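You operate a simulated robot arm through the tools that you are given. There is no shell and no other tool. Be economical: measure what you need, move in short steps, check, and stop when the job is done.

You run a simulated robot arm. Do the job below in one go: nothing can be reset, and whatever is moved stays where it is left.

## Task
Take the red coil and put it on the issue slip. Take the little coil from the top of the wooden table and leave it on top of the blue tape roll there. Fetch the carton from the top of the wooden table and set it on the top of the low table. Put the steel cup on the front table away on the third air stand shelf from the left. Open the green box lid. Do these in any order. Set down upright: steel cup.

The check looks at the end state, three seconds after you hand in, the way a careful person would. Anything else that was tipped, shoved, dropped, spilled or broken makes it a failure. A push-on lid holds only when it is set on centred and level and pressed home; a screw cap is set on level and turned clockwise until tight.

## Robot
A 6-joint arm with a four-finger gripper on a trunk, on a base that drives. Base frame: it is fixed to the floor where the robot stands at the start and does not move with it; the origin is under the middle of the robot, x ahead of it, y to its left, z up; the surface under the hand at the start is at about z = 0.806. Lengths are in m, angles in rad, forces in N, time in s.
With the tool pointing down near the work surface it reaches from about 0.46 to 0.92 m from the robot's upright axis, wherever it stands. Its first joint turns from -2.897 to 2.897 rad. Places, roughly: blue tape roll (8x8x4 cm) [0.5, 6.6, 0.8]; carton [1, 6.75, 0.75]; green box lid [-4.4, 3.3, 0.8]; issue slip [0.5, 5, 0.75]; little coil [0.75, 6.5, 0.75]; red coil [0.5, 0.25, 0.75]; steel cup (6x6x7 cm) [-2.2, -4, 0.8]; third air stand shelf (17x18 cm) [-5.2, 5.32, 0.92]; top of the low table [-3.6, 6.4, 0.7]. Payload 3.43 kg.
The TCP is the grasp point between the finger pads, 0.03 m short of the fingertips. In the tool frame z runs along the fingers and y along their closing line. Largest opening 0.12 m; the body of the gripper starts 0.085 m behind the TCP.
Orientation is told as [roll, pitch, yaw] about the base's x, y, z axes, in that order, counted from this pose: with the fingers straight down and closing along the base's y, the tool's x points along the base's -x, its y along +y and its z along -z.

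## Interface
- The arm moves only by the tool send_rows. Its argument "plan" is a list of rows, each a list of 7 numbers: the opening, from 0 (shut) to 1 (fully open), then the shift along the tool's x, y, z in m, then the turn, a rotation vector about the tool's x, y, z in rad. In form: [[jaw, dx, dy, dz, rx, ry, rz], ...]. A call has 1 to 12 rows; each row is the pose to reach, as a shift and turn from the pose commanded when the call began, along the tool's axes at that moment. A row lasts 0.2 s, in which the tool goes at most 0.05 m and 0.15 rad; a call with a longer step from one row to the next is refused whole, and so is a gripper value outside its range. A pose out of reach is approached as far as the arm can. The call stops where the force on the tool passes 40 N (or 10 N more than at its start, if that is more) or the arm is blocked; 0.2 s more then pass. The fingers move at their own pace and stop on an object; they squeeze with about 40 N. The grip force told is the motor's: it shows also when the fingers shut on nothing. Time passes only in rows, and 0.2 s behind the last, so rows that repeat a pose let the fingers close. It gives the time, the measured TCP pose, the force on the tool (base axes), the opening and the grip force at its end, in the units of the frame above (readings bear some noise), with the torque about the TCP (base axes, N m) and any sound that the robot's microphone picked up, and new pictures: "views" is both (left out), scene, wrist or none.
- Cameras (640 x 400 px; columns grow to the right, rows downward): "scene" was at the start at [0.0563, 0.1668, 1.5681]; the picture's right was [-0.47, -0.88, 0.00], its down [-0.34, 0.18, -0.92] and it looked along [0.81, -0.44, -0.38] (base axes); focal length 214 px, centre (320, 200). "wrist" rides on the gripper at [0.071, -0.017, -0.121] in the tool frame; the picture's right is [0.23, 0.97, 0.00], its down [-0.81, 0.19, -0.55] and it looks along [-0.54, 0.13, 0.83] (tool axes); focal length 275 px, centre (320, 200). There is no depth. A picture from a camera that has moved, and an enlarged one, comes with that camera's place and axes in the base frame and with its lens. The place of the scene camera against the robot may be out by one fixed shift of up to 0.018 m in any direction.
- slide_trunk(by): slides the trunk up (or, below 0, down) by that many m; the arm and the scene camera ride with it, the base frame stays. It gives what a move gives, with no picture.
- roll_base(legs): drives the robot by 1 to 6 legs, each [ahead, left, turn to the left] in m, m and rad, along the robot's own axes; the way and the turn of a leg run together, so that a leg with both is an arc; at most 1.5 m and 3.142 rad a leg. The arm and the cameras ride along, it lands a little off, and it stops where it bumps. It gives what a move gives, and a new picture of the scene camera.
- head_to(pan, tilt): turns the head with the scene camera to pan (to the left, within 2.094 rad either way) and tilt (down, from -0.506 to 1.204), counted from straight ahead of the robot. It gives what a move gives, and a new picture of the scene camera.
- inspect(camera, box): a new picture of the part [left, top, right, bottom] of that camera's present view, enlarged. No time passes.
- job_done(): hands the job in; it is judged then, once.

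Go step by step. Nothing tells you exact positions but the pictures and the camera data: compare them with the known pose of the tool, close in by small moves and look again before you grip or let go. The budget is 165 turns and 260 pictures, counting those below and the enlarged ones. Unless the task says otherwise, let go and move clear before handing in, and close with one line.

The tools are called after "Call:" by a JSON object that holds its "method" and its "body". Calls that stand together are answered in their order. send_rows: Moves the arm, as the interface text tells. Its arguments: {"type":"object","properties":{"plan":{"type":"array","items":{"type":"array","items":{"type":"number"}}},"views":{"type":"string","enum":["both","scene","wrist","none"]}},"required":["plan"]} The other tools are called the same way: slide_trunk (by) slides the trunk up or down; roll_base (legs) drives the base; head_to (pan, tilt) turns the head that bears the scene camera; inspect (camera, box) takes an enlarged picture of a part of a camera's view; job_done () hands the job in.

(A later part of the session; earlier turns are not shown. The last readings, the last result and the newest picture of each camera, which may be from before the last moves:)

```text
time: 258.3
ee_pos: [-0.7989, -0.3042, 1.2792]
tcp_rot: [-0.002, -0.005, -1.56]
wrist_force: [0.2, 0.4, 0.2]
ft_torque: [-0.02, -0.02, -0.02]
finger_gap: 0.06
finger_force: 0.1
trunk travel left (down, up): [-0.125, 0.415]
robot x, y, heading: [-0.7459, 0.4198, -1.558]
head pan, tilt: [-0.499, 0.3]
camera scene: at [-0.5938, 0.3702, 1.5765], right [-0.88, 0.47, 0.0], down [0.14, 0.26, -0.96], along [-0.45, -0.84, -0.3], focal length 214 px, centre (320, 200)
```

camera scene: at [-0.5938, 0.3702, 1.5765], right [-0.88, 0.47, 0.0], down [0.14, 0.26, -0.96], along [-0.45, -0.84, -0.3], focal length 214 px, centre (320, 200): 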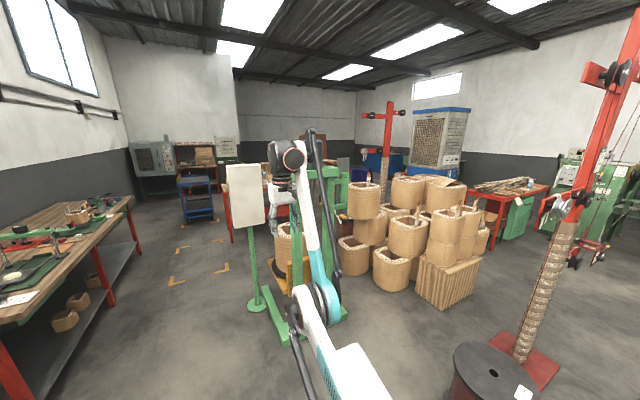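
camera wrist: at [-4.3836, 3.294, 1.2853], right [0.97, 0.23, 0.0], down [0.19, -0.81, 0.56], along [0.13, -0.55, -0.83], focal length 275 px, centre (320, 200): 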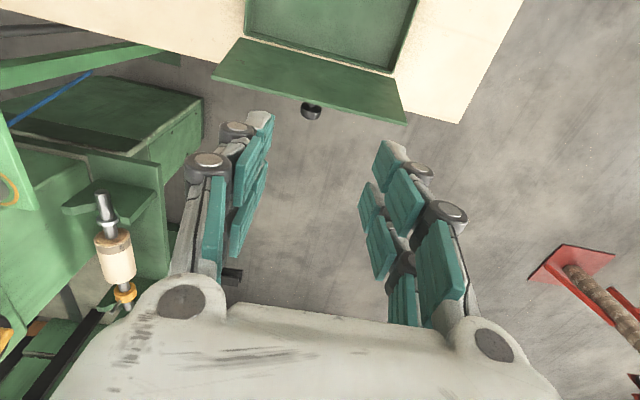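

The way south is left of the green reel stand (stand x < -0.8, wooden table x > 0.4). I'll go along x ≈ -0.2.

Call:
{"method": "roll_base", "body": {"legs": [[0, 0.54, -0.01], [1.5, 0, 0], [1.4, 0, 0]]}}

Call:
{"method": "head_to", "body": {"pan": -0.9, "tilt": 0.35}}

```text
time: 275.0
ee_pos: [-0.2795, -3.1961, 1.2791]
tcp_rot: [-0.001, -0.006, -1.58]
wrist_force: [0.1, -0.4, 0.6]
ft_torque: [0.02, 0.01, 0.01]
finger_gap: 0.0599
finger_force: 0.1
trunk travel left (down, up): [-0.125, 0.415]
robot x, y, heading: [-0.2078, -2.4672, -1.576]
head pan, tilt: [-0.499, 0.3]
camera scene: at [-0.0606, -2.5246, 1.5765], right [-0.87, 0.49, 0.0], down [0.14, 0.26, -0.96], along [-0.46, -0.84, -0.3], focal length 214 px, centre (320, 200)
```

scene: 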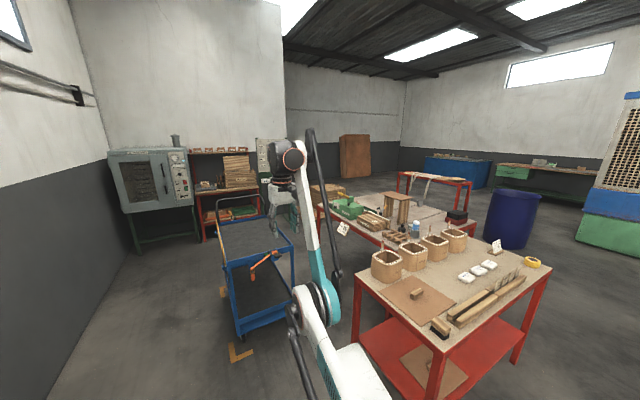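

```text
time: 275.9
ee_pos: [-0.2788, -3.1942, 1.2804]
tcp_rot: [-0.003, -0.005, -1.579]
wrist_force: [-0.3, -0.3, 0.0]
ft_torque: [0.03, 0.02, 0.0]
finger_gap: 0.0599
finger_force: 0.0
trunk travel left (down, up): [-0.125, 0.415]
robot x, y, heading: [-0.2109, -2.4715, -1.577]
head pan, tilt: [-0.901, 0.351]
camera scene: at [-0.0886, -2.5003, 1.5718], right [-0.62, 0.79, 0.0], down [0.27, 0.21, -0.94], along [-0.74, -0.58, -0.34], focal length 214 px, centre (320, 200)
```

scene: 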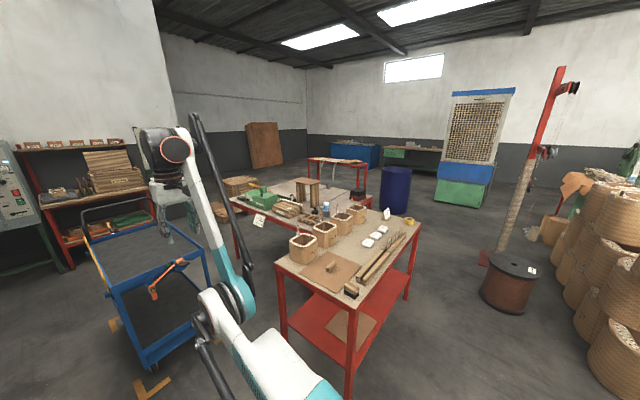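

Call:
{"method": "inspect", "body": {"camera": "scene", "box": [225, 150, 425, 275]}}

```text
3.20 times, centred on (325, 212) of scene
camera zoom: at [-0.0886, -2.5003, 1.5718], right [-0.62, 0.79, 0.0], down [0.27, 0.21, -0.94], along [-0.74, -0.58, -0.34], focal length 686 px, centre (304, 160)
```

zoom: 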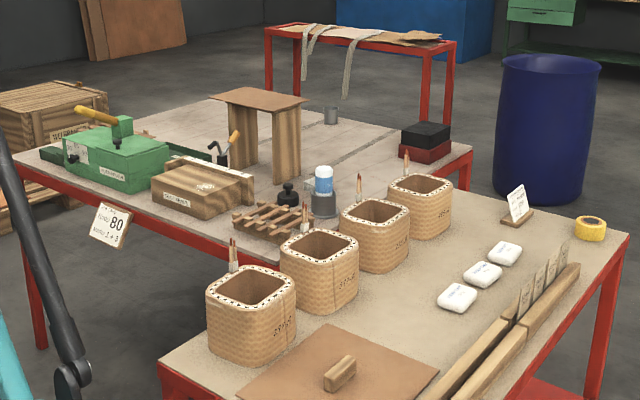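

The steel cup is the small gray one at about (-2.18, -4.0), near the far table's west edge, best approached from the west. I'll check the lane north of the roll table.

Call:
{"method": "head_to", "body": {"pan": -1.45, "tilt": 0.5}}

```text
time: 276.8
ee_pos: [-0.2792, -3.1942, 1.2795]
tcp_rot: [-0.001, -0.005, -1.581]
wrist_force: [-0.8, 0.5, 0.1]
ft_torque: [0.0, -0.01, -0.04]
finger_gap: 0.0601
finger_force: 0.0
trunk travel left (down, up): [-0.125, 0.415]
robot x, y, heading: [-0.2089, -2.4707, -1.577]
head pan, tilt: [-1.45, 0.499]
camera scene: at [-0.1057, -2.4533, 1.5581], right [-0.11, 0.99, 0.0], down [0.48, 0.05, -0.88], along [-0.87, -0.1, -0.48], focal length 214 px, centre (320, 200)
```

scene: 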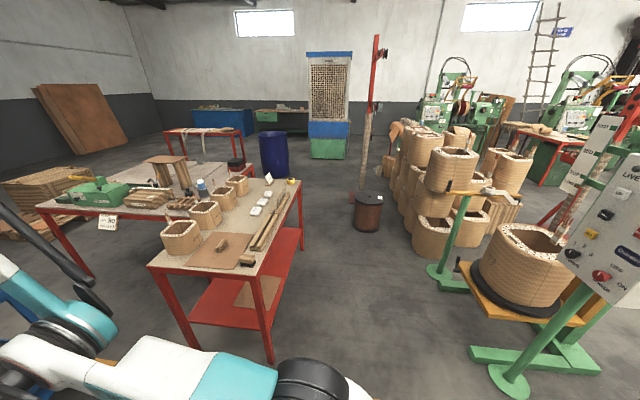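

The lane is about 0.55–0.7 m wide: roll table north edge y ≈ -2.82, drum south edge ≈ -2.27. I'll strafe west facing south, then slide past the corner.

Call:
{"method": "roll_base", "body": {"legs": [[0.045, -1.3, 0.006], [0, -0.5, 0], [0.38, -0.28, 0]]}}

Call:
{"method": "head_to", "body": {"pan": -0.7, "tilt": 0.7}}

```text
time: 288.3
ee_pos: [-2.358, -3.6064, 1.2794]
tcp_rot: [-0.002, -0.006, -1.577]
wrist_force: [0.1, -0.1, 0.1]
ft_torque: [0.01, 0.0, 0.0]
finger_gap: 0.0602
finger_force: 0.0
trunk travel left (down, up): [-0.125, 0.415]
robot x, y, heading: [-2.2952, -2.8802, -1.572]
head pan, tilt: [-1.45, 0.499]
camera scene: at [-2.1872, -2.8651, 1.5581], right [-0.12, 0.99, 0.0], down [0.48, 0.06, -0.88], along [-0.87, -0.1, -0.48], focal length 214 px, centre (320, 200)
```

scene: 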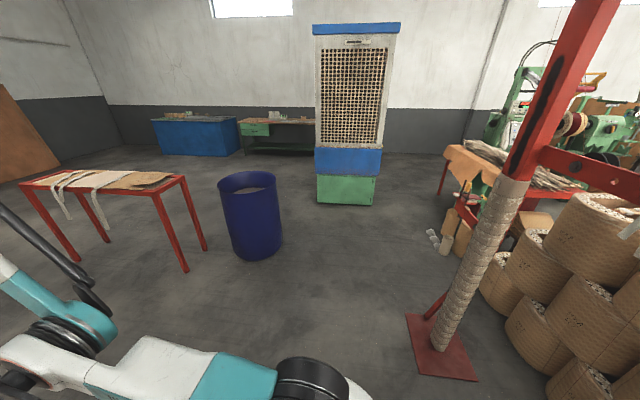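

```text
time: 289.4
ee_pos: [-2.3586, -3.6078, 1.2801]
tcp_rot: [-0.004, -0.006, -1.578]
wrist_force: [0.0, 0.0, 0.2]
ft_torque: [0.03, -0.02, 0.0]
finger_gap: 0.0602
finger_force: 0.1
trunk travel left (down, up): [-0.125, 0.415]
robot x, y, heading: [-2.2906, -2.8862, -1.575]
head pan, tilt: [-0.7, 0.7]
camera scene: at [-2.1518, -2.9191, 1.5404], right [-0.76, 0.65, 0.0], down [0.42, 0.49, -0.76], along [-0.5, -0.58, -0.64], focal length 214 px, centre (320, 200)
```

scene: 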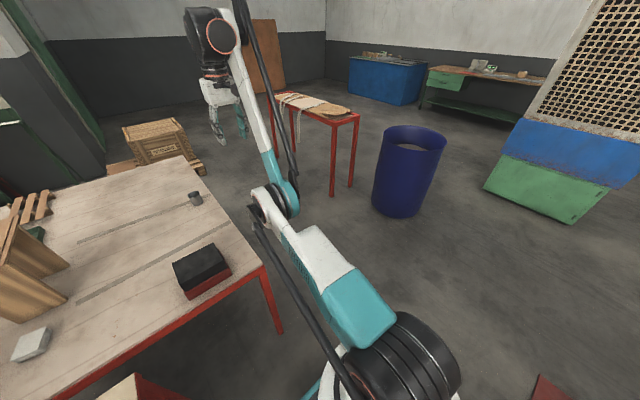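

The cup is clear at about (-2.22, -3.985), with the table's west edge at x ≈ -2.30. I'll move to about (-2.75, -3.4) and turn to reach it.

Call:
{"method": "roll_base", "body": {"legs": [[0, -0.46, 0], [0.5, 0, 0.6]]}}

Call:
{"method": "head_to", "body": {"pan": 0.2, "tilt": 0.75}}

```text
time: 294.7
ee_pos: [-2.2538, -3.9888, 1.28]
tcp_rot: [-0.003, -0.005, -0.976]
wrist_force: [-0.4, -0.3, 0.8]
ft_torque: [-0.02, 0.01, 0.01]
finger_gap: 0.06
finger_force: 0.0
trunk travel left (down, up): [-0.125, 0.415]
robot x, y, heading: [-2.6115, -3.3539, -0.974]
head pan, tilt: [-0.7, 0.7]
camera scene: at [-2.4685, -3.3001, 1.5404], right [-0.99, 0.1, 0.0], down [0.07, 0.64, -0.76], along [-0.08, -0.76, -0.64], focal length 214 px, centre (320, 200)
```

scene: 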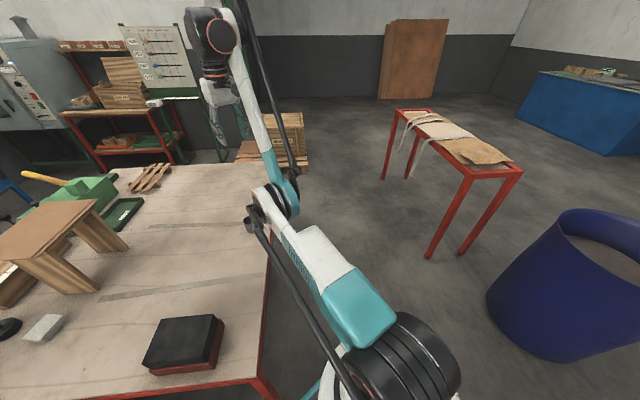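

```text
time: 295.9
ee_pos: [-2.2552, -3.988, 1.2791]
tcp_rot: [-0.002, -0.005, -0.976]
wrist_force: [0.3, 0.4, -0.2]
ft_torque: [0.0, 0.02, -0.02]
finger_gap: 0.06
finger_force: 0.1
trunk travel left (down, up): [-0.125, 0.415]
robot x, y, heading: [-2.6082, -3.3551, -0.975]
head pan, tilt: [0.201, 0.75]
camera scene: at [-2.4006, -3.2734, 1.5361], right [-0.7, -0.72, 0.0], down [-0.49, 0.48, -0.73], along [0.52, -0.51, -0.68], focal length 214 px, centre (320, 200)
```

scene: 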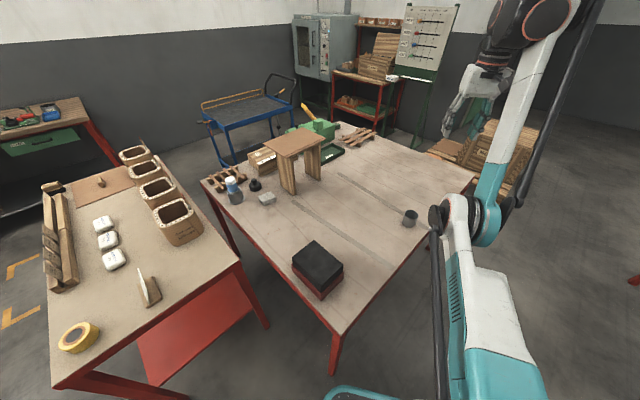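

The hand is now almost right over the cup. I'll look with the wrist camera.

Call:
{"method": "send_rows", "body": {"plan": [[0.8, 0.05, 0, 0.0, 0, 0, 0], [0.8, 0.06, 0, 0.03, 0, 0, 0], [0.8, 0.06, 0, 0.08, 0, 0, 0], [0.8, 0.06, 0, 0.13, 0, 0, 0], [0.8, 0.06, 0, 0.17, 0, 0, 0], [0.8, 0.06, 0, 0.17, 0, 0, 0]], "views": "wrist"}}

Call:
{"method": "inspect", "body": {"camera": "scene", "box": [360, 180, 460, 260]}}

```text
time: 297.3
ee_pos: [-2.2561, -3.9891, 1.2791]
tcp_rot: [-0.002, -0.005, -0.976]
wrist_force: [0.6, 0.2, 0.4]
ft_torque: [0.0, -0.02, -0.01]
finger_gap: 0.0963
finger_force: 0.0
out of reach, approached as far as the arm can: row 1, 2, 3, 4, 5, 6
trunk travel left (down, up): [-0.125, 0.415]
robot x, y, heading: [-2.6114, -3.3534, -0.975]
head pan, tilt: [0.201, 0.75]
camera wrist: at [-2.3103, -3.9384, 1.4006], right [0.68, 0.74, 0.0], down [0.61, -0.56, 0.56], along [0.41, -0.38, -0.83], focal length 275 px, centre (320, 200)
```

wrist: 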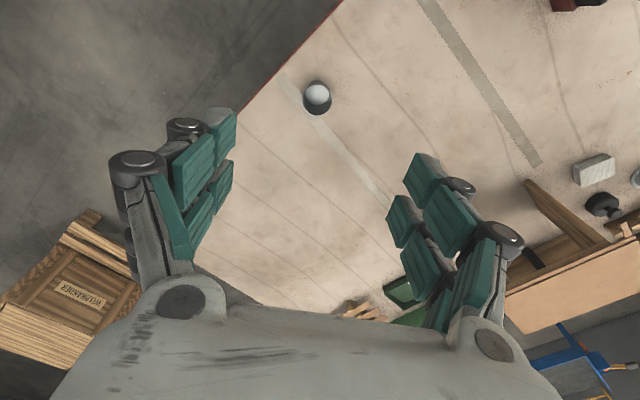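

```text
5.00 times, centred on (410, 220) of scene
camera zoom: at [-2.4005, -3.2733, 1.5361], right [-0.7, -0.72, 0.0], down [-0.49, 0.48, -0.73], along [0.52, -0.51, -0.68], focal length 1072 px, centre (-130, 100)
```

zoom: 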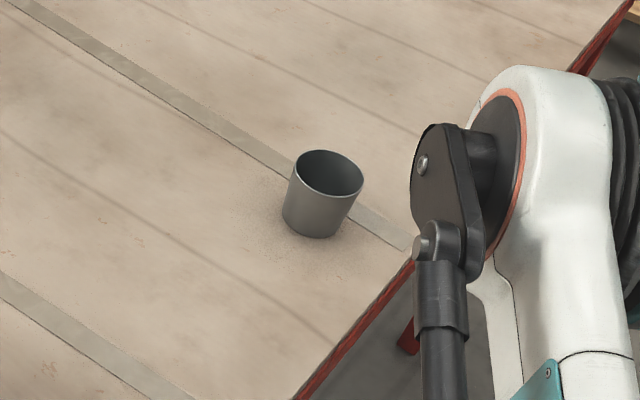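

The arm did not follow — it may be stuck on an unreachable commanded pose. I'll try small straightforward moves.

Call:
{"method": "send_rows", "body": {"plan": [[0.8, 0, 0, 0.03, 0, 0, 0], [0.8, 0, 0, 0.06, 0, 0, 0], [0.8, 0, 0, 0.09, 0, 0, 0]], "views": "none"}}

Call:
{"method": "send_rows", "body": {"plan": [[0.8, -0.03, 0, 0, 0, 0, 0], [0.8, -0.05, 0, 0, 0, 0, 0]], "views": "none"}}

```text
time: 298.1
ee_pos: [-2.2543, -3.9879, 1.2799]
tcp_rot: [-0.001, -0.005, -0.975]
wrist_force: [0.0, -0.5, 0.4]
ft_torque: [0.03, 0.01, 0.01]
finger_gap: 0.0961
finger_force: 0.1
out of reach, approached as far as the arm can: row 1, 2, 3
trunk travel left (down, up): [-0.125, 0.415]
robot x, y, heading: [-2.6045, -3.3509, -0.977]
head pan, tilt: [0.201, 0.75]
```

```text
time: 298.7
ee_pos: [-2.2258, -4.0307, 1.2821]
tcp_rot: [-0.003, -0.004, -0.975]
wrist_force: [-0.2, -0.8, -0.7]
ft_torque: [0.04, 0.01, 0.01]
finger_gap: 0.0959
finger_force: 0.1
trunk travel left (down, up): [-0.125, 0.415]
robot x, y, heading: [-2.6071, -3.3546, -0.975]
head pan, tilt: [0.201, 0.75]
```

Call:
{"method": "send_rows", "body": {"plan": [[0.8, -0.02, 0, 0.03, 0, 0, 0], [0.8, -0.03, 0, 0.07, 0, 0, 0], [0.8, -0.03, 0, 0.11, 0, 0, 0], [0.8, -0.03, 0, 0.15, 0, 0, 0], [0.8, -0.03, 0, 0.18, 0, 0, 0]], "views": "both"}}

```text
time: 299.9
ee_pos: [-2.1754, -4.1135, 1.1386]
tcp_rot: [-0.004, -0.003, -0.975]
wrist_force: [0.1, 0.3, 0.5]
ft_torque: [0.03, 0.01, 0.0]
finger_gap: 0.0957
finger_force: 0.1
out of reach, approached as far as the arm can: row 2, 3, 4, 5
trunk travel left (down, up): [-0.125, 0.415]
robot x, y, heading: [-2.6078, -3.3524, -0.972]
head pan, tilt: [0.201, 0.75]
camera scene: at [-2.3999, -3.2744, 1.536], right [-0.7, -0.72, 0.0], down [-0.49, 0.48, -0.73], along [0.52, -0.51, -0.68], focal length 214 px, centre (320, 200)
camera wrist: at [-2.232, -4.0651, 1.2596], right [0.68, 0.74, 0.0], down [0.61, -0.56, 0.56], along [0.41, -0.38, -0.83], focal length 275 px, centre (320, 200)
```

scene: 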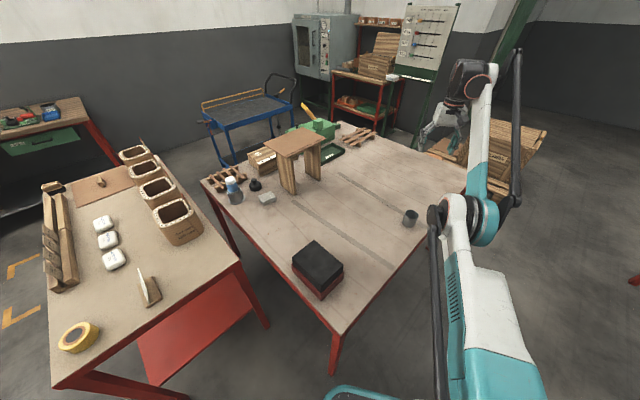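
wrist: 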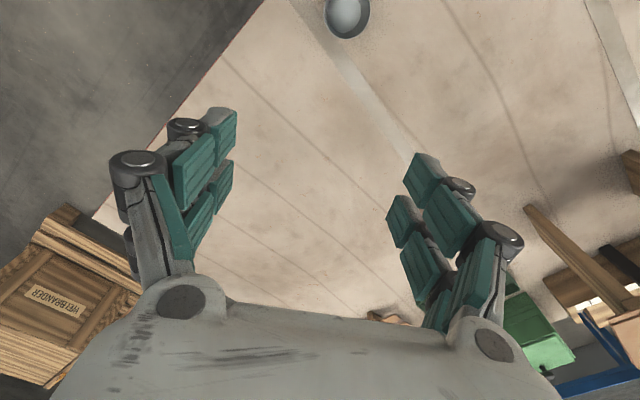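

The arm seems to be on an awkward branch after the stretched reach at the lid. I'll slide outward and down to a pose that was fine before (r ≈ 0.92, z ≈ 0.95), then pull in.

Call:
{"method": "send_rows", "body": {"plan": [[0.8, -0.01, 0, 0.03, 0, 0, 0], [0.8, -0.02, 0, 0.06, 0, 0, 0], [0.8, -0.03, 0, 0.09, 0, 0, 0], [0.8, -0.035, 0, 0.12, 0, 0, 0], [0.8, -0.04, 0, 0.15, 0, 0, 0], [0.8, -0.04, 0, 0.15, 0, 0, 0]], "views": "none"}}

Call:
{"method": "send_rows", "body": {"plan": [[0.8, 0.03, 0, 0, 0, 0, 0], [0.8, 0.06, 0, 0, 0, 0, 0], [0.8, 0.09, 0, 0, 0, 0, 0], [0.8, 0.12, 0, 0, 0, 0, 0]], "views": "scene"}}

```text
time: 301.3
ee_pos: [-2.1529, -4.148, 0.989]
tcp_rot: [-0.001, -0.006, -0.976]
wrist_force: [-0.7, 0.0, -0.7]
ft_torque: [0.03, 0.0, 0.02]
finger_gap: 0.096
finger_force: 0.1
out of reach, approached as far as the arm can: row 1, 2, 3, 4, 5
trunk travel left (down, up): [-0.125, 0.415]
robot x, y, heading: [-2.6082, -3.3546, -0.973]
head pan, tilt: [0.201, 0.75]
```

```text
time: 302.3
ee_pos: [-2.2213, -4.0482, 0.9888]
tcp_rot: [-0.001, -0.006, -0.975]
wrist_force: [0.3, -0.5, 0.1]
ft_torque: [0.04, -0.03, -0.02]
finger_gap: 0.0961
finger_force: 0.1
trunk travel left (down, up): [-0.125, 0.415]
robot x, y, heading: [-2.6123, -3.3543, -0.971]
head pan, tilt: [0.201, 0.75]
camera scene: at [-2.4006, -3.2731, 1.5362], right [-0.7, -0.72, 0.0], down [-0.49, 0.48, -0.73], along [0.52, -0.51, -0.68], focal length 214 px, centre (320, 200)
```

scene: 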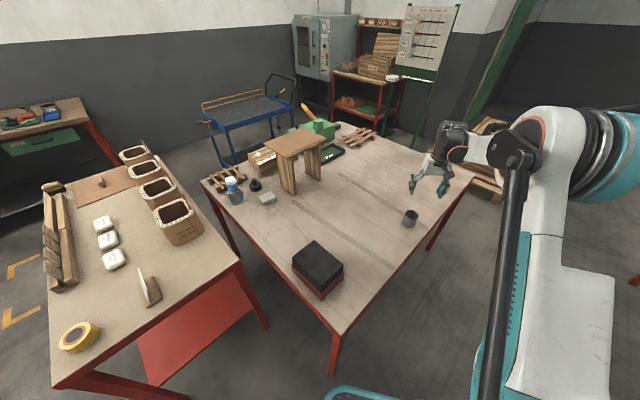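

The arm bends normally again. Now a wrist look; the cup should be right under the hand at about (-2.21, -4.04).

Call:
{"method": "inspect", "body": {"camera": "wrist", "box": [0, 0, 640, 400]}}

Call:
{"method": "inspect", "body": {"camera": "scene", "box": [380, 150, 480, 230]}}

```text
1.00 times, centred on (320, 200) of wrist (not enlarged: the box is as wide or as high as the picture)
camera zoom: at [-2.2765, -3.9985, 1.1092], right [0.68, 0.74, 0.0], down [0.61, -0.56, 0.56], along [0.41, -0.38, -0.83], focal length 275 px, centre (320, 200)
```

zoom: 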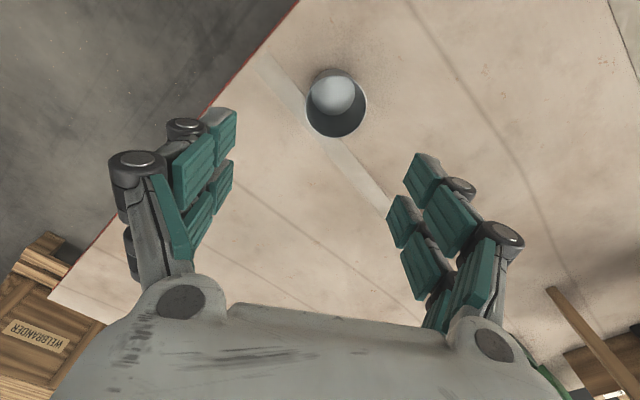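

```text
5.00 times, centred on (430, 190) of scene
camera zoom: at [-2.4006, -3.2731, 1.5362], right [-0.7, -0.72, 0.0], down [-0.49, 0.48, -0.73], along [0.52, -0.51, -0.68], focal length 1072 px, centre (-230, 250)
```

zoom: 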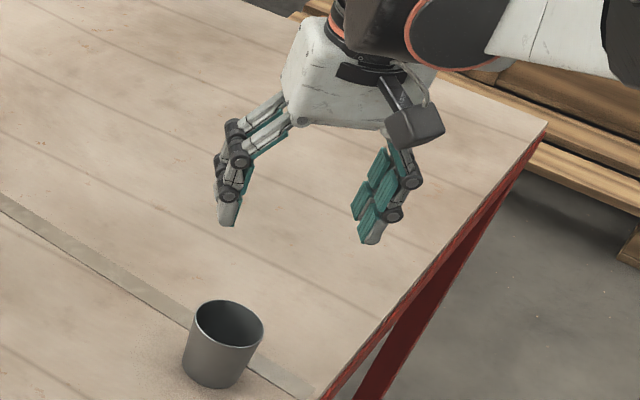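

The cup's rim is centred at (-2.213, -4.037), z ≈ 0.837. I'll centre on it and come down around it.

Call:
{"method": "send_rows", "body": {"plan": [[0.85, 0.0046, 0.0128, 0.02, 0, 0, 0], [0.85, 0.0046, 0.0128, 0.06, 0, 0, 0], [0.85, 0.0046, 0.0128, 0.09, 0, 0, 0], [0.85, 0.0046, 0.0128, 0.09, 0, 0, 0]], "views": "wrist"}}

```text
time: 303.3
ee_pos: [-2.2133, -4.0388, 0.899]
tcp_rot: [-0.001, -0.005, -0.977]
wrist_force: [-0.5, 0.4, -0.4]
ft_torque: [0.02, -0.01, 0.01]
finger_gap: 0.102
finger_force: 0.0
trunk travel left (down, up): [-0.125, 0.415]
robot x, y, heading: [-2.6099, -3.355, -0.972]
head pan, tilt: [0.201, 0.75]
camera wrist: at [-2.2687, -3.9884, 1.0194], right [0.68, 0.74, 0.0], down [0.61, -0.56, 0.56], along [0.41, -0.38, -0.83], focal length 275 px, centre (320, 200)
```

wrist: 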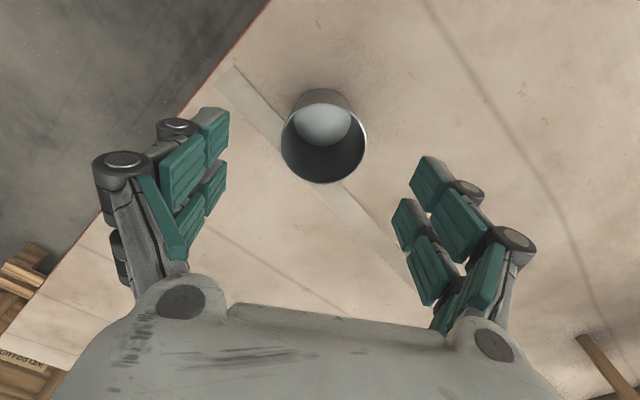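

Call:
{"method": "send_rows", "body": {"plan": [[0.85, 0.0013, 0.0017, 0.03, 0, 0, 0], [0.85, 0.0013, 0.0017, 0.06, 0, 0, 0], [0.85, 0.0013, 0.0017, 0.08, 0, 0, 0], [0.85, 0.0013, 0.0017, 0.086, 0, 0, 0], [0.85, 0.0013, 0.0017, 0.086, 0, 0, 0], [0.35, 0.0013, 0.0017, 0.086, 0, 0, 0], [0.35, 0.0013, 0.0017, 0.086, 0, 0, 0], [0.35, 0.0013, 0.0017, 0.086, 0, 0, 0]], "views": "wrist"}}

Call:
{"method": "inspect", "body": {"camera": "scene", "box": [360, 170, 460, 250]}}

```text
time: 305.1
ee_pos: [-2.2115, -4.0372, 0.8132]
tcp_rot: [-0.003, -0.005, -0.975]
wrist_force: [0.9, 0.5, 3.0]
ft_torque: [0.08, -0.02, -0.02]
finger_gap: 0.0546
finger_force: 40.8
trunk travel left (down, up): [-0.125, 0.415]
robot x, y, heading: [-2.6074, -3.3572, -0.972]
head pan, tilt: [0.201, 0.75]
camera wrist: at [-2.2674, -3.9875, 0.9343], right [0.68, 0.74, 0.0], down [0.61, -0.56, 0.56], along [0.41, -0.38, -0.83], focal length 275 px, centre (320, 200)
```

wrist: 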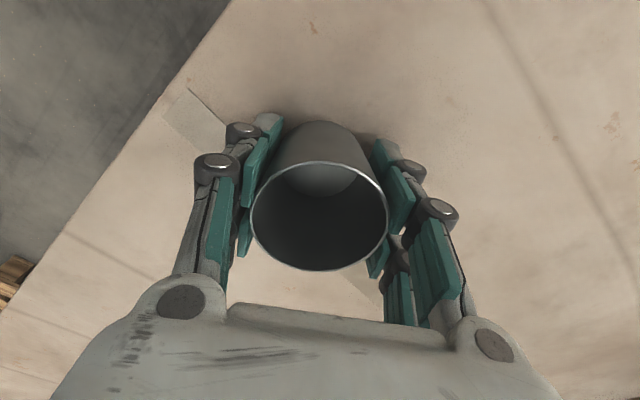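

```text
5.00 times, centred on (410, 210) of scene
camera zoom: at [-2.4006, -3.2731, 1.5361], right [-0.7, -0.72, 0.0], down [-0.49, 0.48, -0.73], along [0.52, -0.51, -0.68], focal length 1072 px, centre (-130, 150)
```

zoom: 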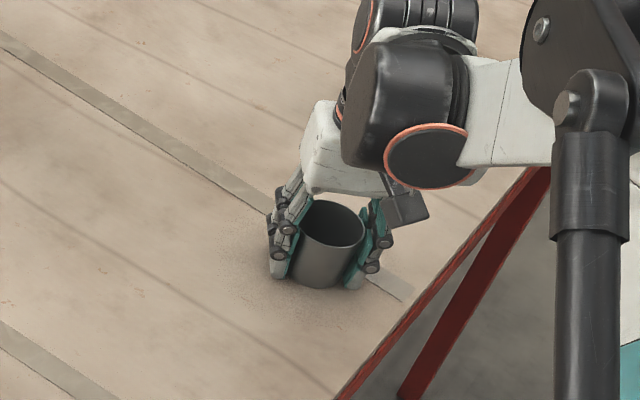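

The cup is gripped. I'll lift, pull the arm in, then retrace the path.

Call:
{"method": "send_rows", "body": {"plan": [[0.35, 0, 0, -0.03, 0, 0, 0], [0.35, 0, 0, -0.08, 0, 0, 0], [0.35, 0, 0, -0.13, 0, 0, 0], [0.35, 0, 0, -0.18, 0, 0, 0], [0.35, 0.03, 0, -0.22, 0, 0, 0], [0.35, 0.07, 0, -0.25, 0, 0, 0], [0.35, 0.11, 0, -0.27, 0, 0, 0], [0.35, 0.15, 0, -0.29, 0, 0, 0], [0.35, 0.19, 0, -0.29, 0, 0, 0], [0.35, 0.22, 0, -0.29, 0, 0, 0]], "views": "wrist"}}

Call:
{"method": "roll_base", "body": {"legs": [[0, 0, -0.6], [-0.47, 0, 0], [0, 0.3, 0], [-0.38, 0.3, 0]]}}

```text
time: 307.3
ee_pos: [-2.3365, -3.8533, 1.1029]
tcp_rot: [-0.001, -0.006, -0.976]
wrist_force: [0.8, 0.5, 0.1]
ft_torque: [0.01, -0.01, 0.0]
finger_gap: 0.0542
finger_force: 39.5
trunk travel left (down, up): [-0.125, 0.415]
robot x, y, heading: [-2.6091, -3.3514, -0.975]
head pan, tilt: [0.201, 0.75]
camera wrist: at [-2.3919, -3.8032, 1.2233], right [0.68, 0.74, 0.0], down [0.61, -0.56, 0.56], along [0.41, -0.38, -0.83], focal length 275 px, centre (320, 200)
```

wrist: 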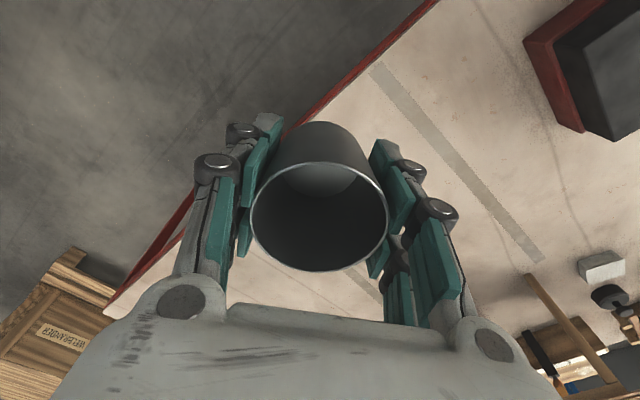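

```text
time: 315.9
ee_pos: [-2.0595, -3.0691, 1.103]
tcp_rot: [-0.001, -0.006, -1.569]
wrist_force: [-0.4, -0.6, -0.4]
ft_torque: [0.01, -0.02, 0.0]
finger_gap: 0.0537
finger_force: 40.0
trunk travel left (down, up): [-0.125, 0.415]
robot x, y, heading: [-2.0071, -2.5032, -1.566]
head pan, tilt: [0.201, 0.75]
camera scene: at [-1.7953, -2.5527, 1.5361], right [-0.98, -0.2, 0.0], down [-0.14, 0.67, -0.73], along [0.15, -0.72, -0.68], focal length 214 px, centre (320, 200)
```

scene: 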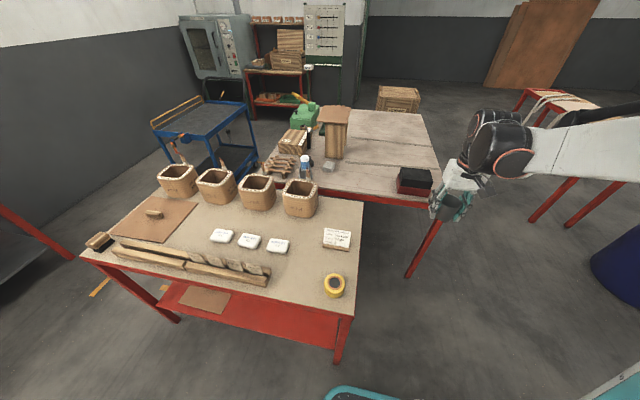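

I'll raise the hand a little more before passing over the rolls, then retrace east and north.

Call:
{"method": "send_rows", "body": {"plan": [[0.35, 0, 0, -0.04, 0, 0, 0], [0.35, 0, 0, -0.08, 0, 0, 0], [0.35, 0, 0, -0.09, 0, 0, 0]], "views": "none"}}

Call:
{"method": "roll_base", "body": {"legs": [[0, 1.3, -0.005], [0, 0.5, 0], [-1.5, 0, 0], [-1.4, -0.2, 0], [-0.3, -0.3, 0]]}}

```text
time: 316.7
ee_pos: [-2.061, -3.0674, 1.1928]
tcp_rot: [-0.003, -0.005, -1.568]
wrist_force: [-0.6, -0.1, -1.3]
ft_torque: [0.02, 0.01, 0.0]
finger_gap: 0.0538
finger_force: 39.7
trunk travel left (down, up): [-0.125, 0.415]
robot x, y, heading: [-2.0087, -2.5034, -1.569]
head pan, tilt: [0.201, 0.75]
```

```text
time: 341.7
ee_pos: [-0.7019, 0.1377, 1.1919]
tcp_rot: [-0.001, -0.004, -1.6]
wrist_force: [-0.3, 0.0, 0.0]
ft_torque: [-0.01, -0.02, -0.02]
finger_gap: 0.0534
finger_force: 40.0
trunk travel left (down, up): [-0.125, 0.415]
robot x, y, heading: [-0.6319, 0.7049, -1.597]
head pan, tilt: [0.201, 0.75]
camera scene: at [-0.4233, 0.6455, 1.5362], right [-0.98, -0.17, 0.0], down [-0.12, 0.67, -0.73], along [0.13, -0.72, -0.68], focal length 214 px, centre (320, 200)
```

scene: 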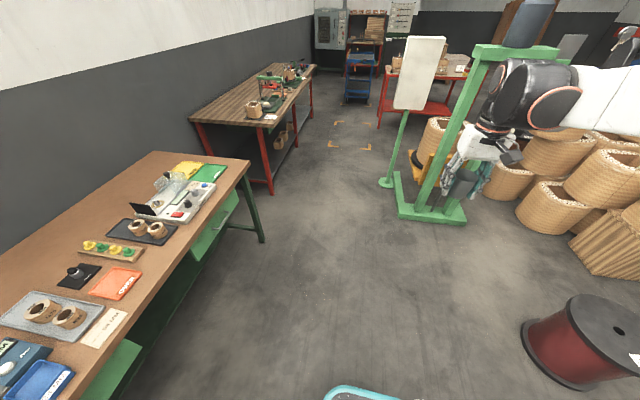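

Call:
{"method": "roll_base", "body": {"legs": [[-0.1, 0, 0.025], [-1.5, 0, 0], [-1.5, 0, 0], [-1.5, 0, 0], [-0.12, 0, 0], [0, 0, -1.57]]}}

Call:
{"method": "head_to", "body": {"pan": 0.1, "tilt": 0.4}}

Call:
{"method": "inspect", "body": {"camera": "wrist", "box": [160, 80, 480, 280]}}

```text
time: 368.6
ee_pos: [-1.2304, 5.4711, 1.1923]
tcp_rot: [-0.002, -0.005, -3.126]
wrist_force: [-0.7, 1.0, -0.5]
ft_torque: [0.0, 0.0, 0.03]
finger_gap: 0.0534
finger_force: 41.0
trunk travel left (down, up): [-0.125, 0.415]
robot x, y, heading: [-0.6618, 5.4236, -3.126]
head pan, tilt: [0.201, 0.75]
camera scene: at [-0.7264, 5.2184, 1.5361], right [-0.22, 0.98, 0.0], down [0.67, 0.15, -0.73], along [-0.71, -0.16, -0.68], focal length 214 px, centre (320, 200)
```

scene: 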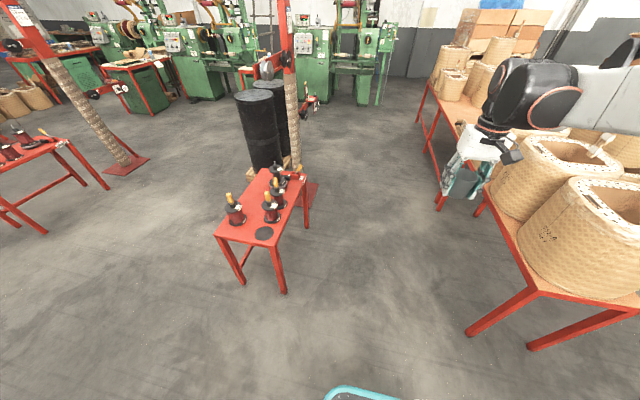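

```text
time: 369.5
ee_pos: [-1.2287, 5.4707, 1.1922]
tcp_rot: [-0.002, -0.006, -3.126]
wrist_force: [0.7, -0.7, -0.1]
ft_torque: [0.0, 0.03, 0.0]
finger_gap: 0.0533
finger_force: 39.7
trunk travel left (down, up): [-0.125, 0.415]
robot x, y, heading: [-0.6629, 5.4269, -3.123]
head pan, tilt: [0.099, 0.4]
camera scene: at [-0.7375, 5.2255, 1.5672], right [-0.12, 0.99, 0.0], down [0.39, 0.05, -0.92], along [-0.91, -0.11, -0.39], focal length 214 px, centre (320, 200)
```

scene: 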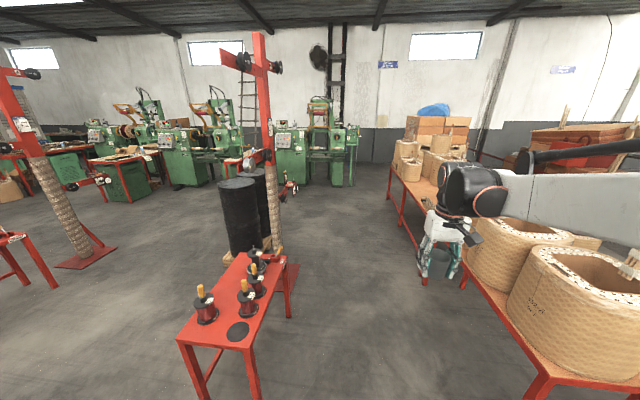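

```text
2.00 times, centred on (320, 180) of wrist
camera zoom: at [-1.1589, 5.4886, 1.313], right [0.25, -0.97, 0.0], down [-0.8, -0.21, 0.56], along [-0.54, -0.14, -0.83], focal length 551 px, centre (320, 240)
```

zoom: 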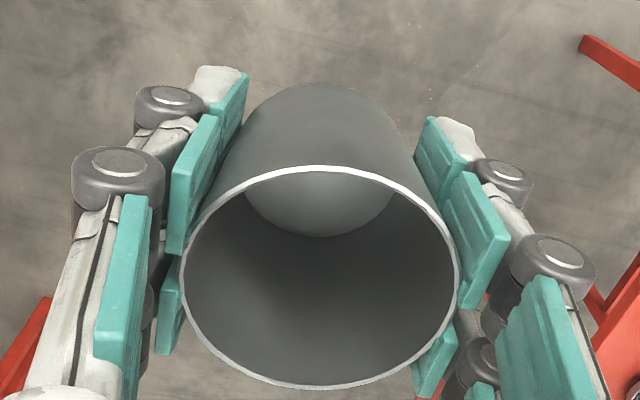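

The cup is still firmly held. I'll drive west along the aisle to the air stand.

Call:
{"method": "roll_base", "body": {"legs": [[0, 0, -0.016], [1.5, 0, 0], [1.5, 0, 0], [0.2, 0, 0]]}}

Call:
{"method": "head_to", "body": {"pan": 0.15, "tilt": 0.4}}

Call:
{"method": "inspect", "body": {"camera": "scene", "box": [260, 80, 460, 240]}}

```text
time: 385.4
ee_pos: [-4.4268, 5.4893, 1.1905]
tcp_rot: [-0.001, -0.004, 3.138]
wrist_force: [0.0, -0.1, -0.6]
ft_torque: [-0.01, 0.0, 0.02]
finger_gap: 0.0526
finger_force: 40.1
trunk travel left (down, up): [-0.125, 0.415]
robot x, y, heading: [-3.8616, 5.4322, 3.141]
head pan, tilt: [0.099, 0.4]
camera scene: at [-3.9408, 5.2342, 1.5672], right [-0.1, 1.0, 0.0], down [0.39, 0.04, -0.92], along [-0.92, -0.09, -0.39], focal length 214 px, centre (320, 200)
```

scene: 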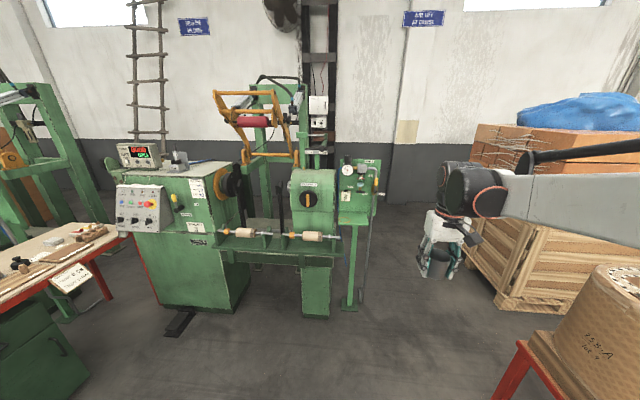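

```text
time: 386.1
ee_pos: [-4.4285, 5.4893, 1.1915]
tcp_rot: [-0.002, -0.005, 3.138]
wrist_force: [-0.5, 1.0, -0.6]
ft_torque: [0.0, 0.01, -0.01]
finger_gap: 0.053
finger_force: 40.1
trunk travel left (down, up): [-0.125, 0.415]
robot x, y, heading: [-3.8603, 5.4371, 3.143]
head pan, tilt: [0.15, 0.4]
camera scene: at [-3.9399, 5.2295, 1.5672], right [-0.15, 0.99, 0.0], down [0.39, 0.06, -0.92], along [-0.91, -0.14, -0.39], focal length 214 px, centre (320, 200)
```

scene: 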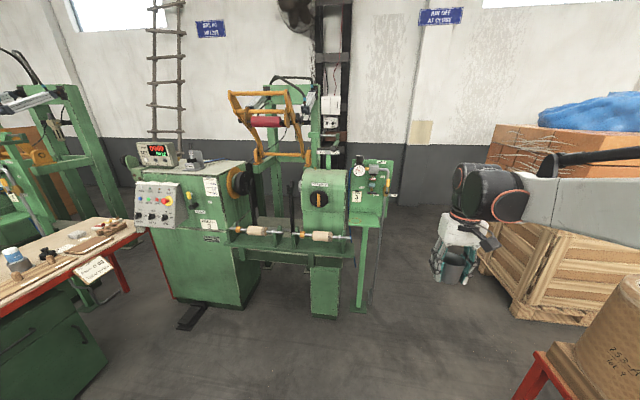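

```text
2.50 times, centred on (360, 160) of scene
camera zoom: at [-3.9399, 5.2295, 1.5672], right [-0.15, 0.99, 0.0], down [0.39, 0.06, -0.92], along [-0.91, -0.14, -0.39], focal length 536 px, centre (220, 300)
```

zoom: 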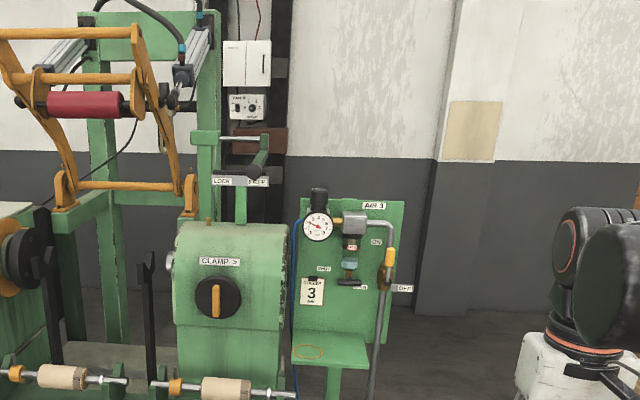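

The panel reads "AIR 3" — the right stand. Its shelf spans about x -5.255…-5.095, y 5.23…5.41 at z ≈ 0.92, with a gauge and valve above. I'll move nearer for precise measurement.

Call:
{"method": "roll_base", "body": {"legs": [[0.4, 0, 0]]}}

Call:
{"method": "head_to", "body": {"pan": 0.1, "tilt": 0.6}}

Call:
{"method": "inspect", "body": {"camera": "scene", "box": [250, 60, 450, 220]}}

Call:
{"method": "inspect", "body": {"camera": "wrist", "box": [0, 0, 640, 400]}}

```text
time: 388.6
ee_pos: [-4.8291, 5.488, 1.1928]
tcp_rot: [-0.001, -0.005, -3.141]
wrist_force: [-1.2, 0.2, -0.3]
ft_torque: [-0.02, 0.03, -0.02]
finger_gap: 0.0531
finger_force: 39.9
trunk travel left (down, up): [-0.125, 0.415]
robot x, y, heading: [-4.2613, 5.4339, -3.138]
head pan, tilt: [0.15, 0.4]
camera scene: at [-4.3401, 5.2294, 1.5672], right [-0.15, 0.99, 0.0], down [0.39, 0.06, -0.92], along [-0.91, -0.14, -0.39], focal length 214 px, centre (320, 200)
```

scene: 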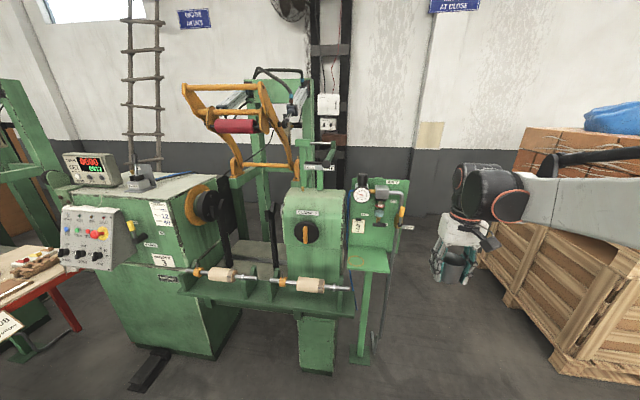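

```text
time: 389.3
ee_pos: [-4.8289, 5.4873, 1.1917]
tcp_rot: [-0.002, -0.005, -3.142]
wrist_force: [-0.9, -0.9, -0.7]
ft_torque: [0.0, -0.01, -0.01]
finger_gap: 0.0531
finger_force: 40.0
trunk travel left (down, up): [-0.125, 0.415]
robot x, y, heading: [-4.261, 5.4332, -3.139]
head pan, tilt: [0.099, 0.6]
camera scene: at [-4.3362, 5.2344, 1.5491], right [-0.1, 0.99, 0.0], down [0.56, 0.06, -0.83], along [-0.82, -0.08, -0.56], focal length 214 px, centre (320, 200)
```

scene: 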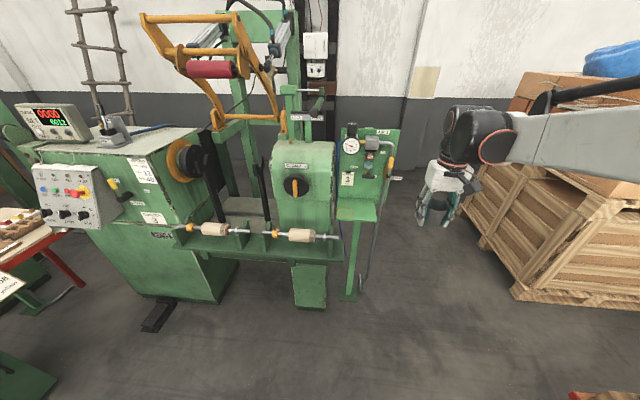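

```text
2.50 times, centred on (350, 140) of scene
camera zoom: at [-4.3362, 5.2344, 1.5491], right [-0.1, 0.99, 0.0], down [0.56, 0.06, -0.83], along [-0.82, -0.08, -0.56], focal length 536 px, centre (245, 350)
```

zoom: 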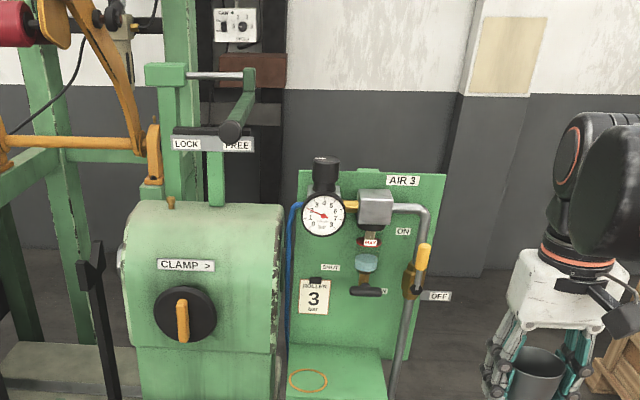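

```text
1.00 times, centred on (320, 200) of wrist (not enlarged: the box is as wide or as high as the picture)
camera zoom: at [-4.7575, 5.504, 1.313], right [0.23, -0.97, 0.0], down [-0.81, -0.19, 0.56], along [-0.54, -0.13, -0.83], focal length 275 px, centre (320, 200)
```

zoom: 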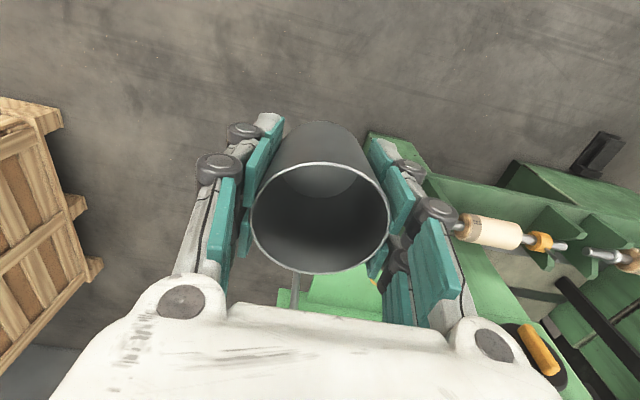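

I'll edge forward and yaw the tool about 0.5 rad right so the wrist camera sees the shelf beside the cup.

Call:
{"method": "send_rows", "body": {"plan": [[0.35, -0.02, 0, 0, 0, 0, 0.12], [0.35, -0.05, 0, 0, 0, 0, 0.25], [0.35, -0.08, 0, -0.02, 0, 0, 0.38], [0.35, -0.1, 0, -0.03, 0, 0, 0.5], [0.35, -0.1, 0, -0.03, 0, 0, 0.5]], "views": "wrist"}}

```text
time: 390.5
ee_pos: [-4.9298, 5.4877, 1.2217]
tcp_rot: [0.001, -0.005, 2.641]
wrist_force: [0.4, 0.1, -1.0]
ft_torque: [0.05, -0.01, 0.01]
finger_gap: 0.0532
finger_force: 39.7
trunk travel left (down, up): [-0.125, 0.415]
robot x, y, heading: [-4.2639, 5.4316, -3.146]
head pan, tilt: [0.099, 0.6]
camera wrist: at [-4.8586, 5.4677, 1.3433], right [-0.27, -0.96, 0.0], down [-0.8, 0.22, 0.56], along [-0.54, 0.15, -0.83], focal length 275 px, centre (320, 200)
```

wrist: 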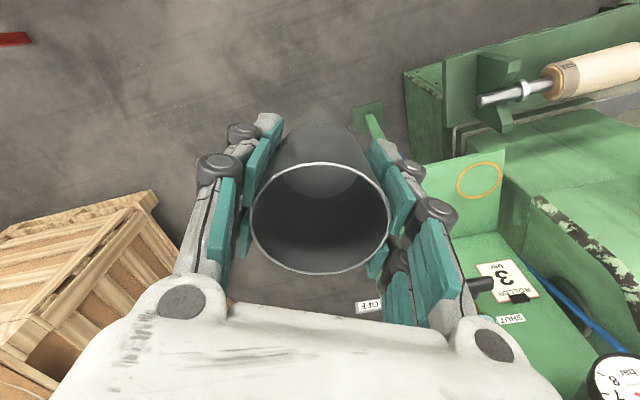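

From two views: shelf z ≈ 0.95, x -5.276…-5.102, y 5.238…5.415; a valve handle juts out at about (-5.16, 5.34–5.39, 1.13), and the machine box face is at y ≈ 5.22. With the tool yawed as now, I can set the cup at about (-5.13, 5.305) clear of both. Moving in front first.

Call:
{"method": "send_rows", "body": {"plan": [[0.35, 0.03, 0.028, 0.01, 0, 0, 0], [0.35, 0.058, 0.055, 0.03, 0, 0, 0], [0.35, 0.086, 0.08, 0.05, 0, 0, 0], [0.35, 0.114, 0.106, 0.07, 0, 0, 0], [0.35, 0.14, 0.132, 0.09, 0, 0, 0], [0.35, 0.14, 0.132, 0.1, 0, 0, 0]], "views": "none"}}

Call:
{"method": "roll_base", "body": {"legs": [[0.13, 0, 0]]}}

Call:
{"method": "inspect", "body": {"camera": "wrist", "box": [0, 0, 640, 400]}}

Call:
{"method": "inspect", "body": {"camera": "scene", "box": [260, 90, 460, 250]}}

```text
time: 391.9
ee_pos: [-4.8697, 5.304, 1.1232]
tcp_rot: [0.002, -0.007, 2.64]
wrist_force: [0.0, 0.4, -0.5]
ft_torque: [0.01, 0.0, -0.02]
finger_gap: 0.0531
finger_force: 40.5
trunk travel left (down, up): [-0.125, 0.415]
robot x, y, heading: [-4.2596, 5.4325, -3.132]
head pan, tilt: [0.099, 0.6]
```

```text
time: 393.2
ee_pos: [-5.001, 5.3045, 1.1209]
tcp_rot: [0.003, -0.005, 2.641]
wrist_force: [-0.8, -0.7, -0.8]
ft_torque: [-0.02, -0.02, -0.02]
finger_gap: 0.0533
finger_force: 40.0
trunk travel left (down, up): [-0.125, 0.415]
robot x, y, heading: [-4.3916, 5.4369, -3.142]
head pan, tilt: [0.099, 0.6]
camera scene: at [-4.4677, 5.2342, 1.5489], right [-0.1, 0.99, 0.0], down [0.56, 0.06, -0.82], along [-0.82, -0.08, -0.57], focal length 214 px, centre (320, 200)
```

scene: 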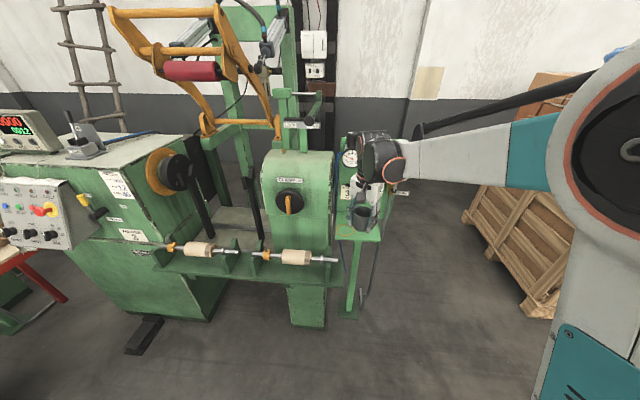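

```text
1.00 times, centred on (320, 200) of wrist (not enlarged: the box is as wide or as high as the picture)
camera zoom: at [-4.9308, 5.2845, 1.2429], right [-0.27, -0.96, 0.0], down [-0.8, 0.22, 0.56], along [-0.54, 0.15, -0.83], focal length 275 px, centre (320, 200)
```

zoom: 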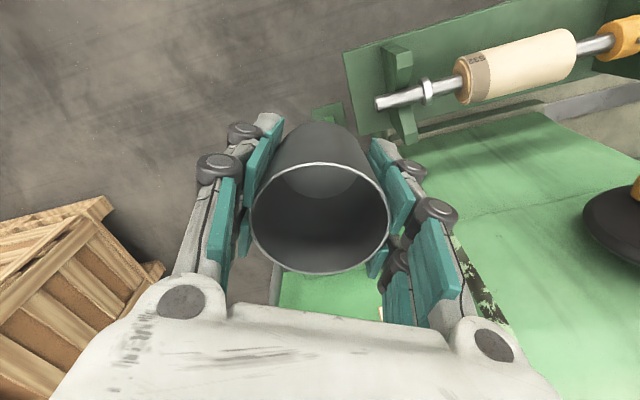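

```text
2.50 times, centred on (360, 170) of scene
camera zoom: at [-4.4677, 5.2342, 1.5489], right [-0.1, 0.99, 0.0], down [0.56, 0.06, -0.82], along [-0.82, -0.08, -0.57], focal length 536 px, centre (220, 275)
```

zoom: 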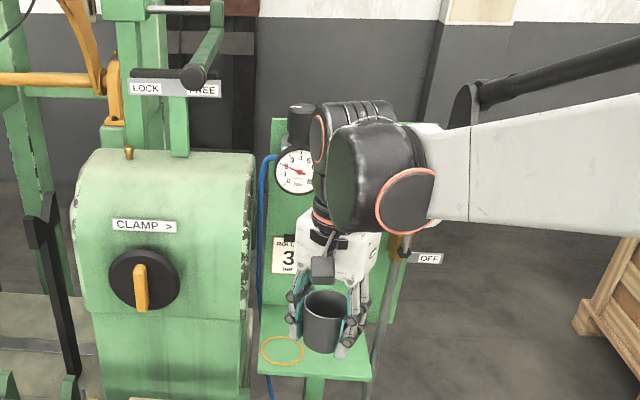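

The cup lines up. I'll lower to about 3 cm above shelf level, then move in halfway and check.

Call:
{"method": "send_rows", "body": {"plan": [[0.35, 0, 0, 0.03, 0, 0, 0], [0.35, 0, 0, 0.06, 0, 0, 0], [0.35, 0, 0, 0.085, 0, 0, 0], [0.35, -0.03, 0.016, 0.085, 0, 0, 0], [0.35, -0.06, 0.033, 0.085, 0, 0, 0], [0.35, -0.079, 0.043, 0.085, 0, 0, 0], [0.35, -0.079, 0.043, 0.085, 0, 0, 0]], "views": "wrist"}}

Call:
{"method": "inspect", "body": {"camera": "scene", "box": [310, 120, 430, 240]}}

```text
time: 394.8
ee_pos: [-5.0904, 5.304, 1.0378]
tcp_rot: [0.0, -0.004, 2.64]
wrist_force: [-0.7, -0.3, -0.2]
ft_torque: [-0.03, -0.01, -0.02]
finger_gap: 0.0533
finger_force: 40.3
trunk travel left (down, up): [-0.125, 0.415]
robot x, y, heading: [-4.3926, 5.4319, -3.144]
head pan, tilt: [0.099, 0.6]
camera wrist: at [-5.0208, 5.2845, 1.1587], right [-0.27, -0.96, 0.0], down [-0.8, 0.22, 0.56], along [-0.54, 0.15, -0.83], focal length 275 px, centre (320, 200)
```

wrist: 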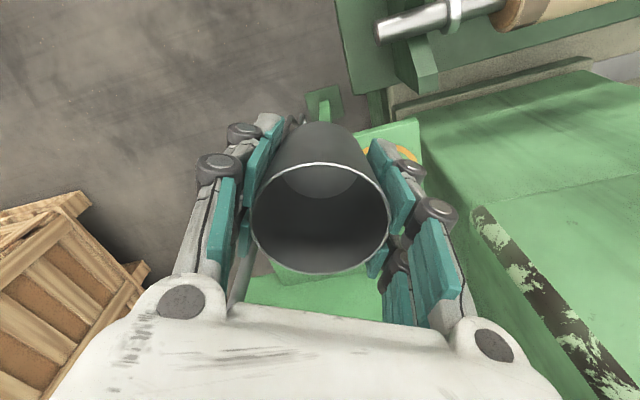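

```text
3.33 times, centred on (370, 180) of scene
camera zoom: at [-4.4674, 5.2343, 1.549], right [-0.1, 0.99, 0.0], down [0.56, 0.06, -0.82], along [-0.82, -0.08, -0.57], focal length 715 px, centre (153, 267)
```

zoom: 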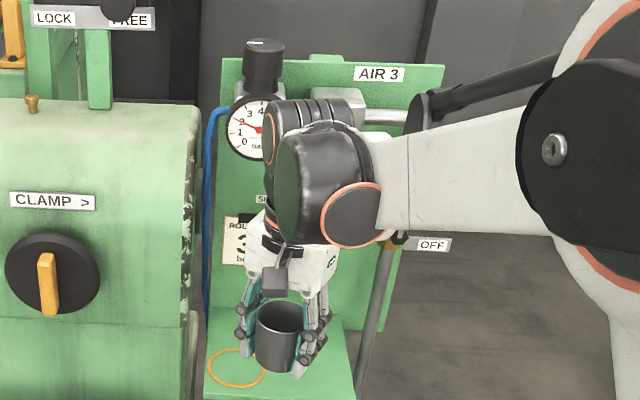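

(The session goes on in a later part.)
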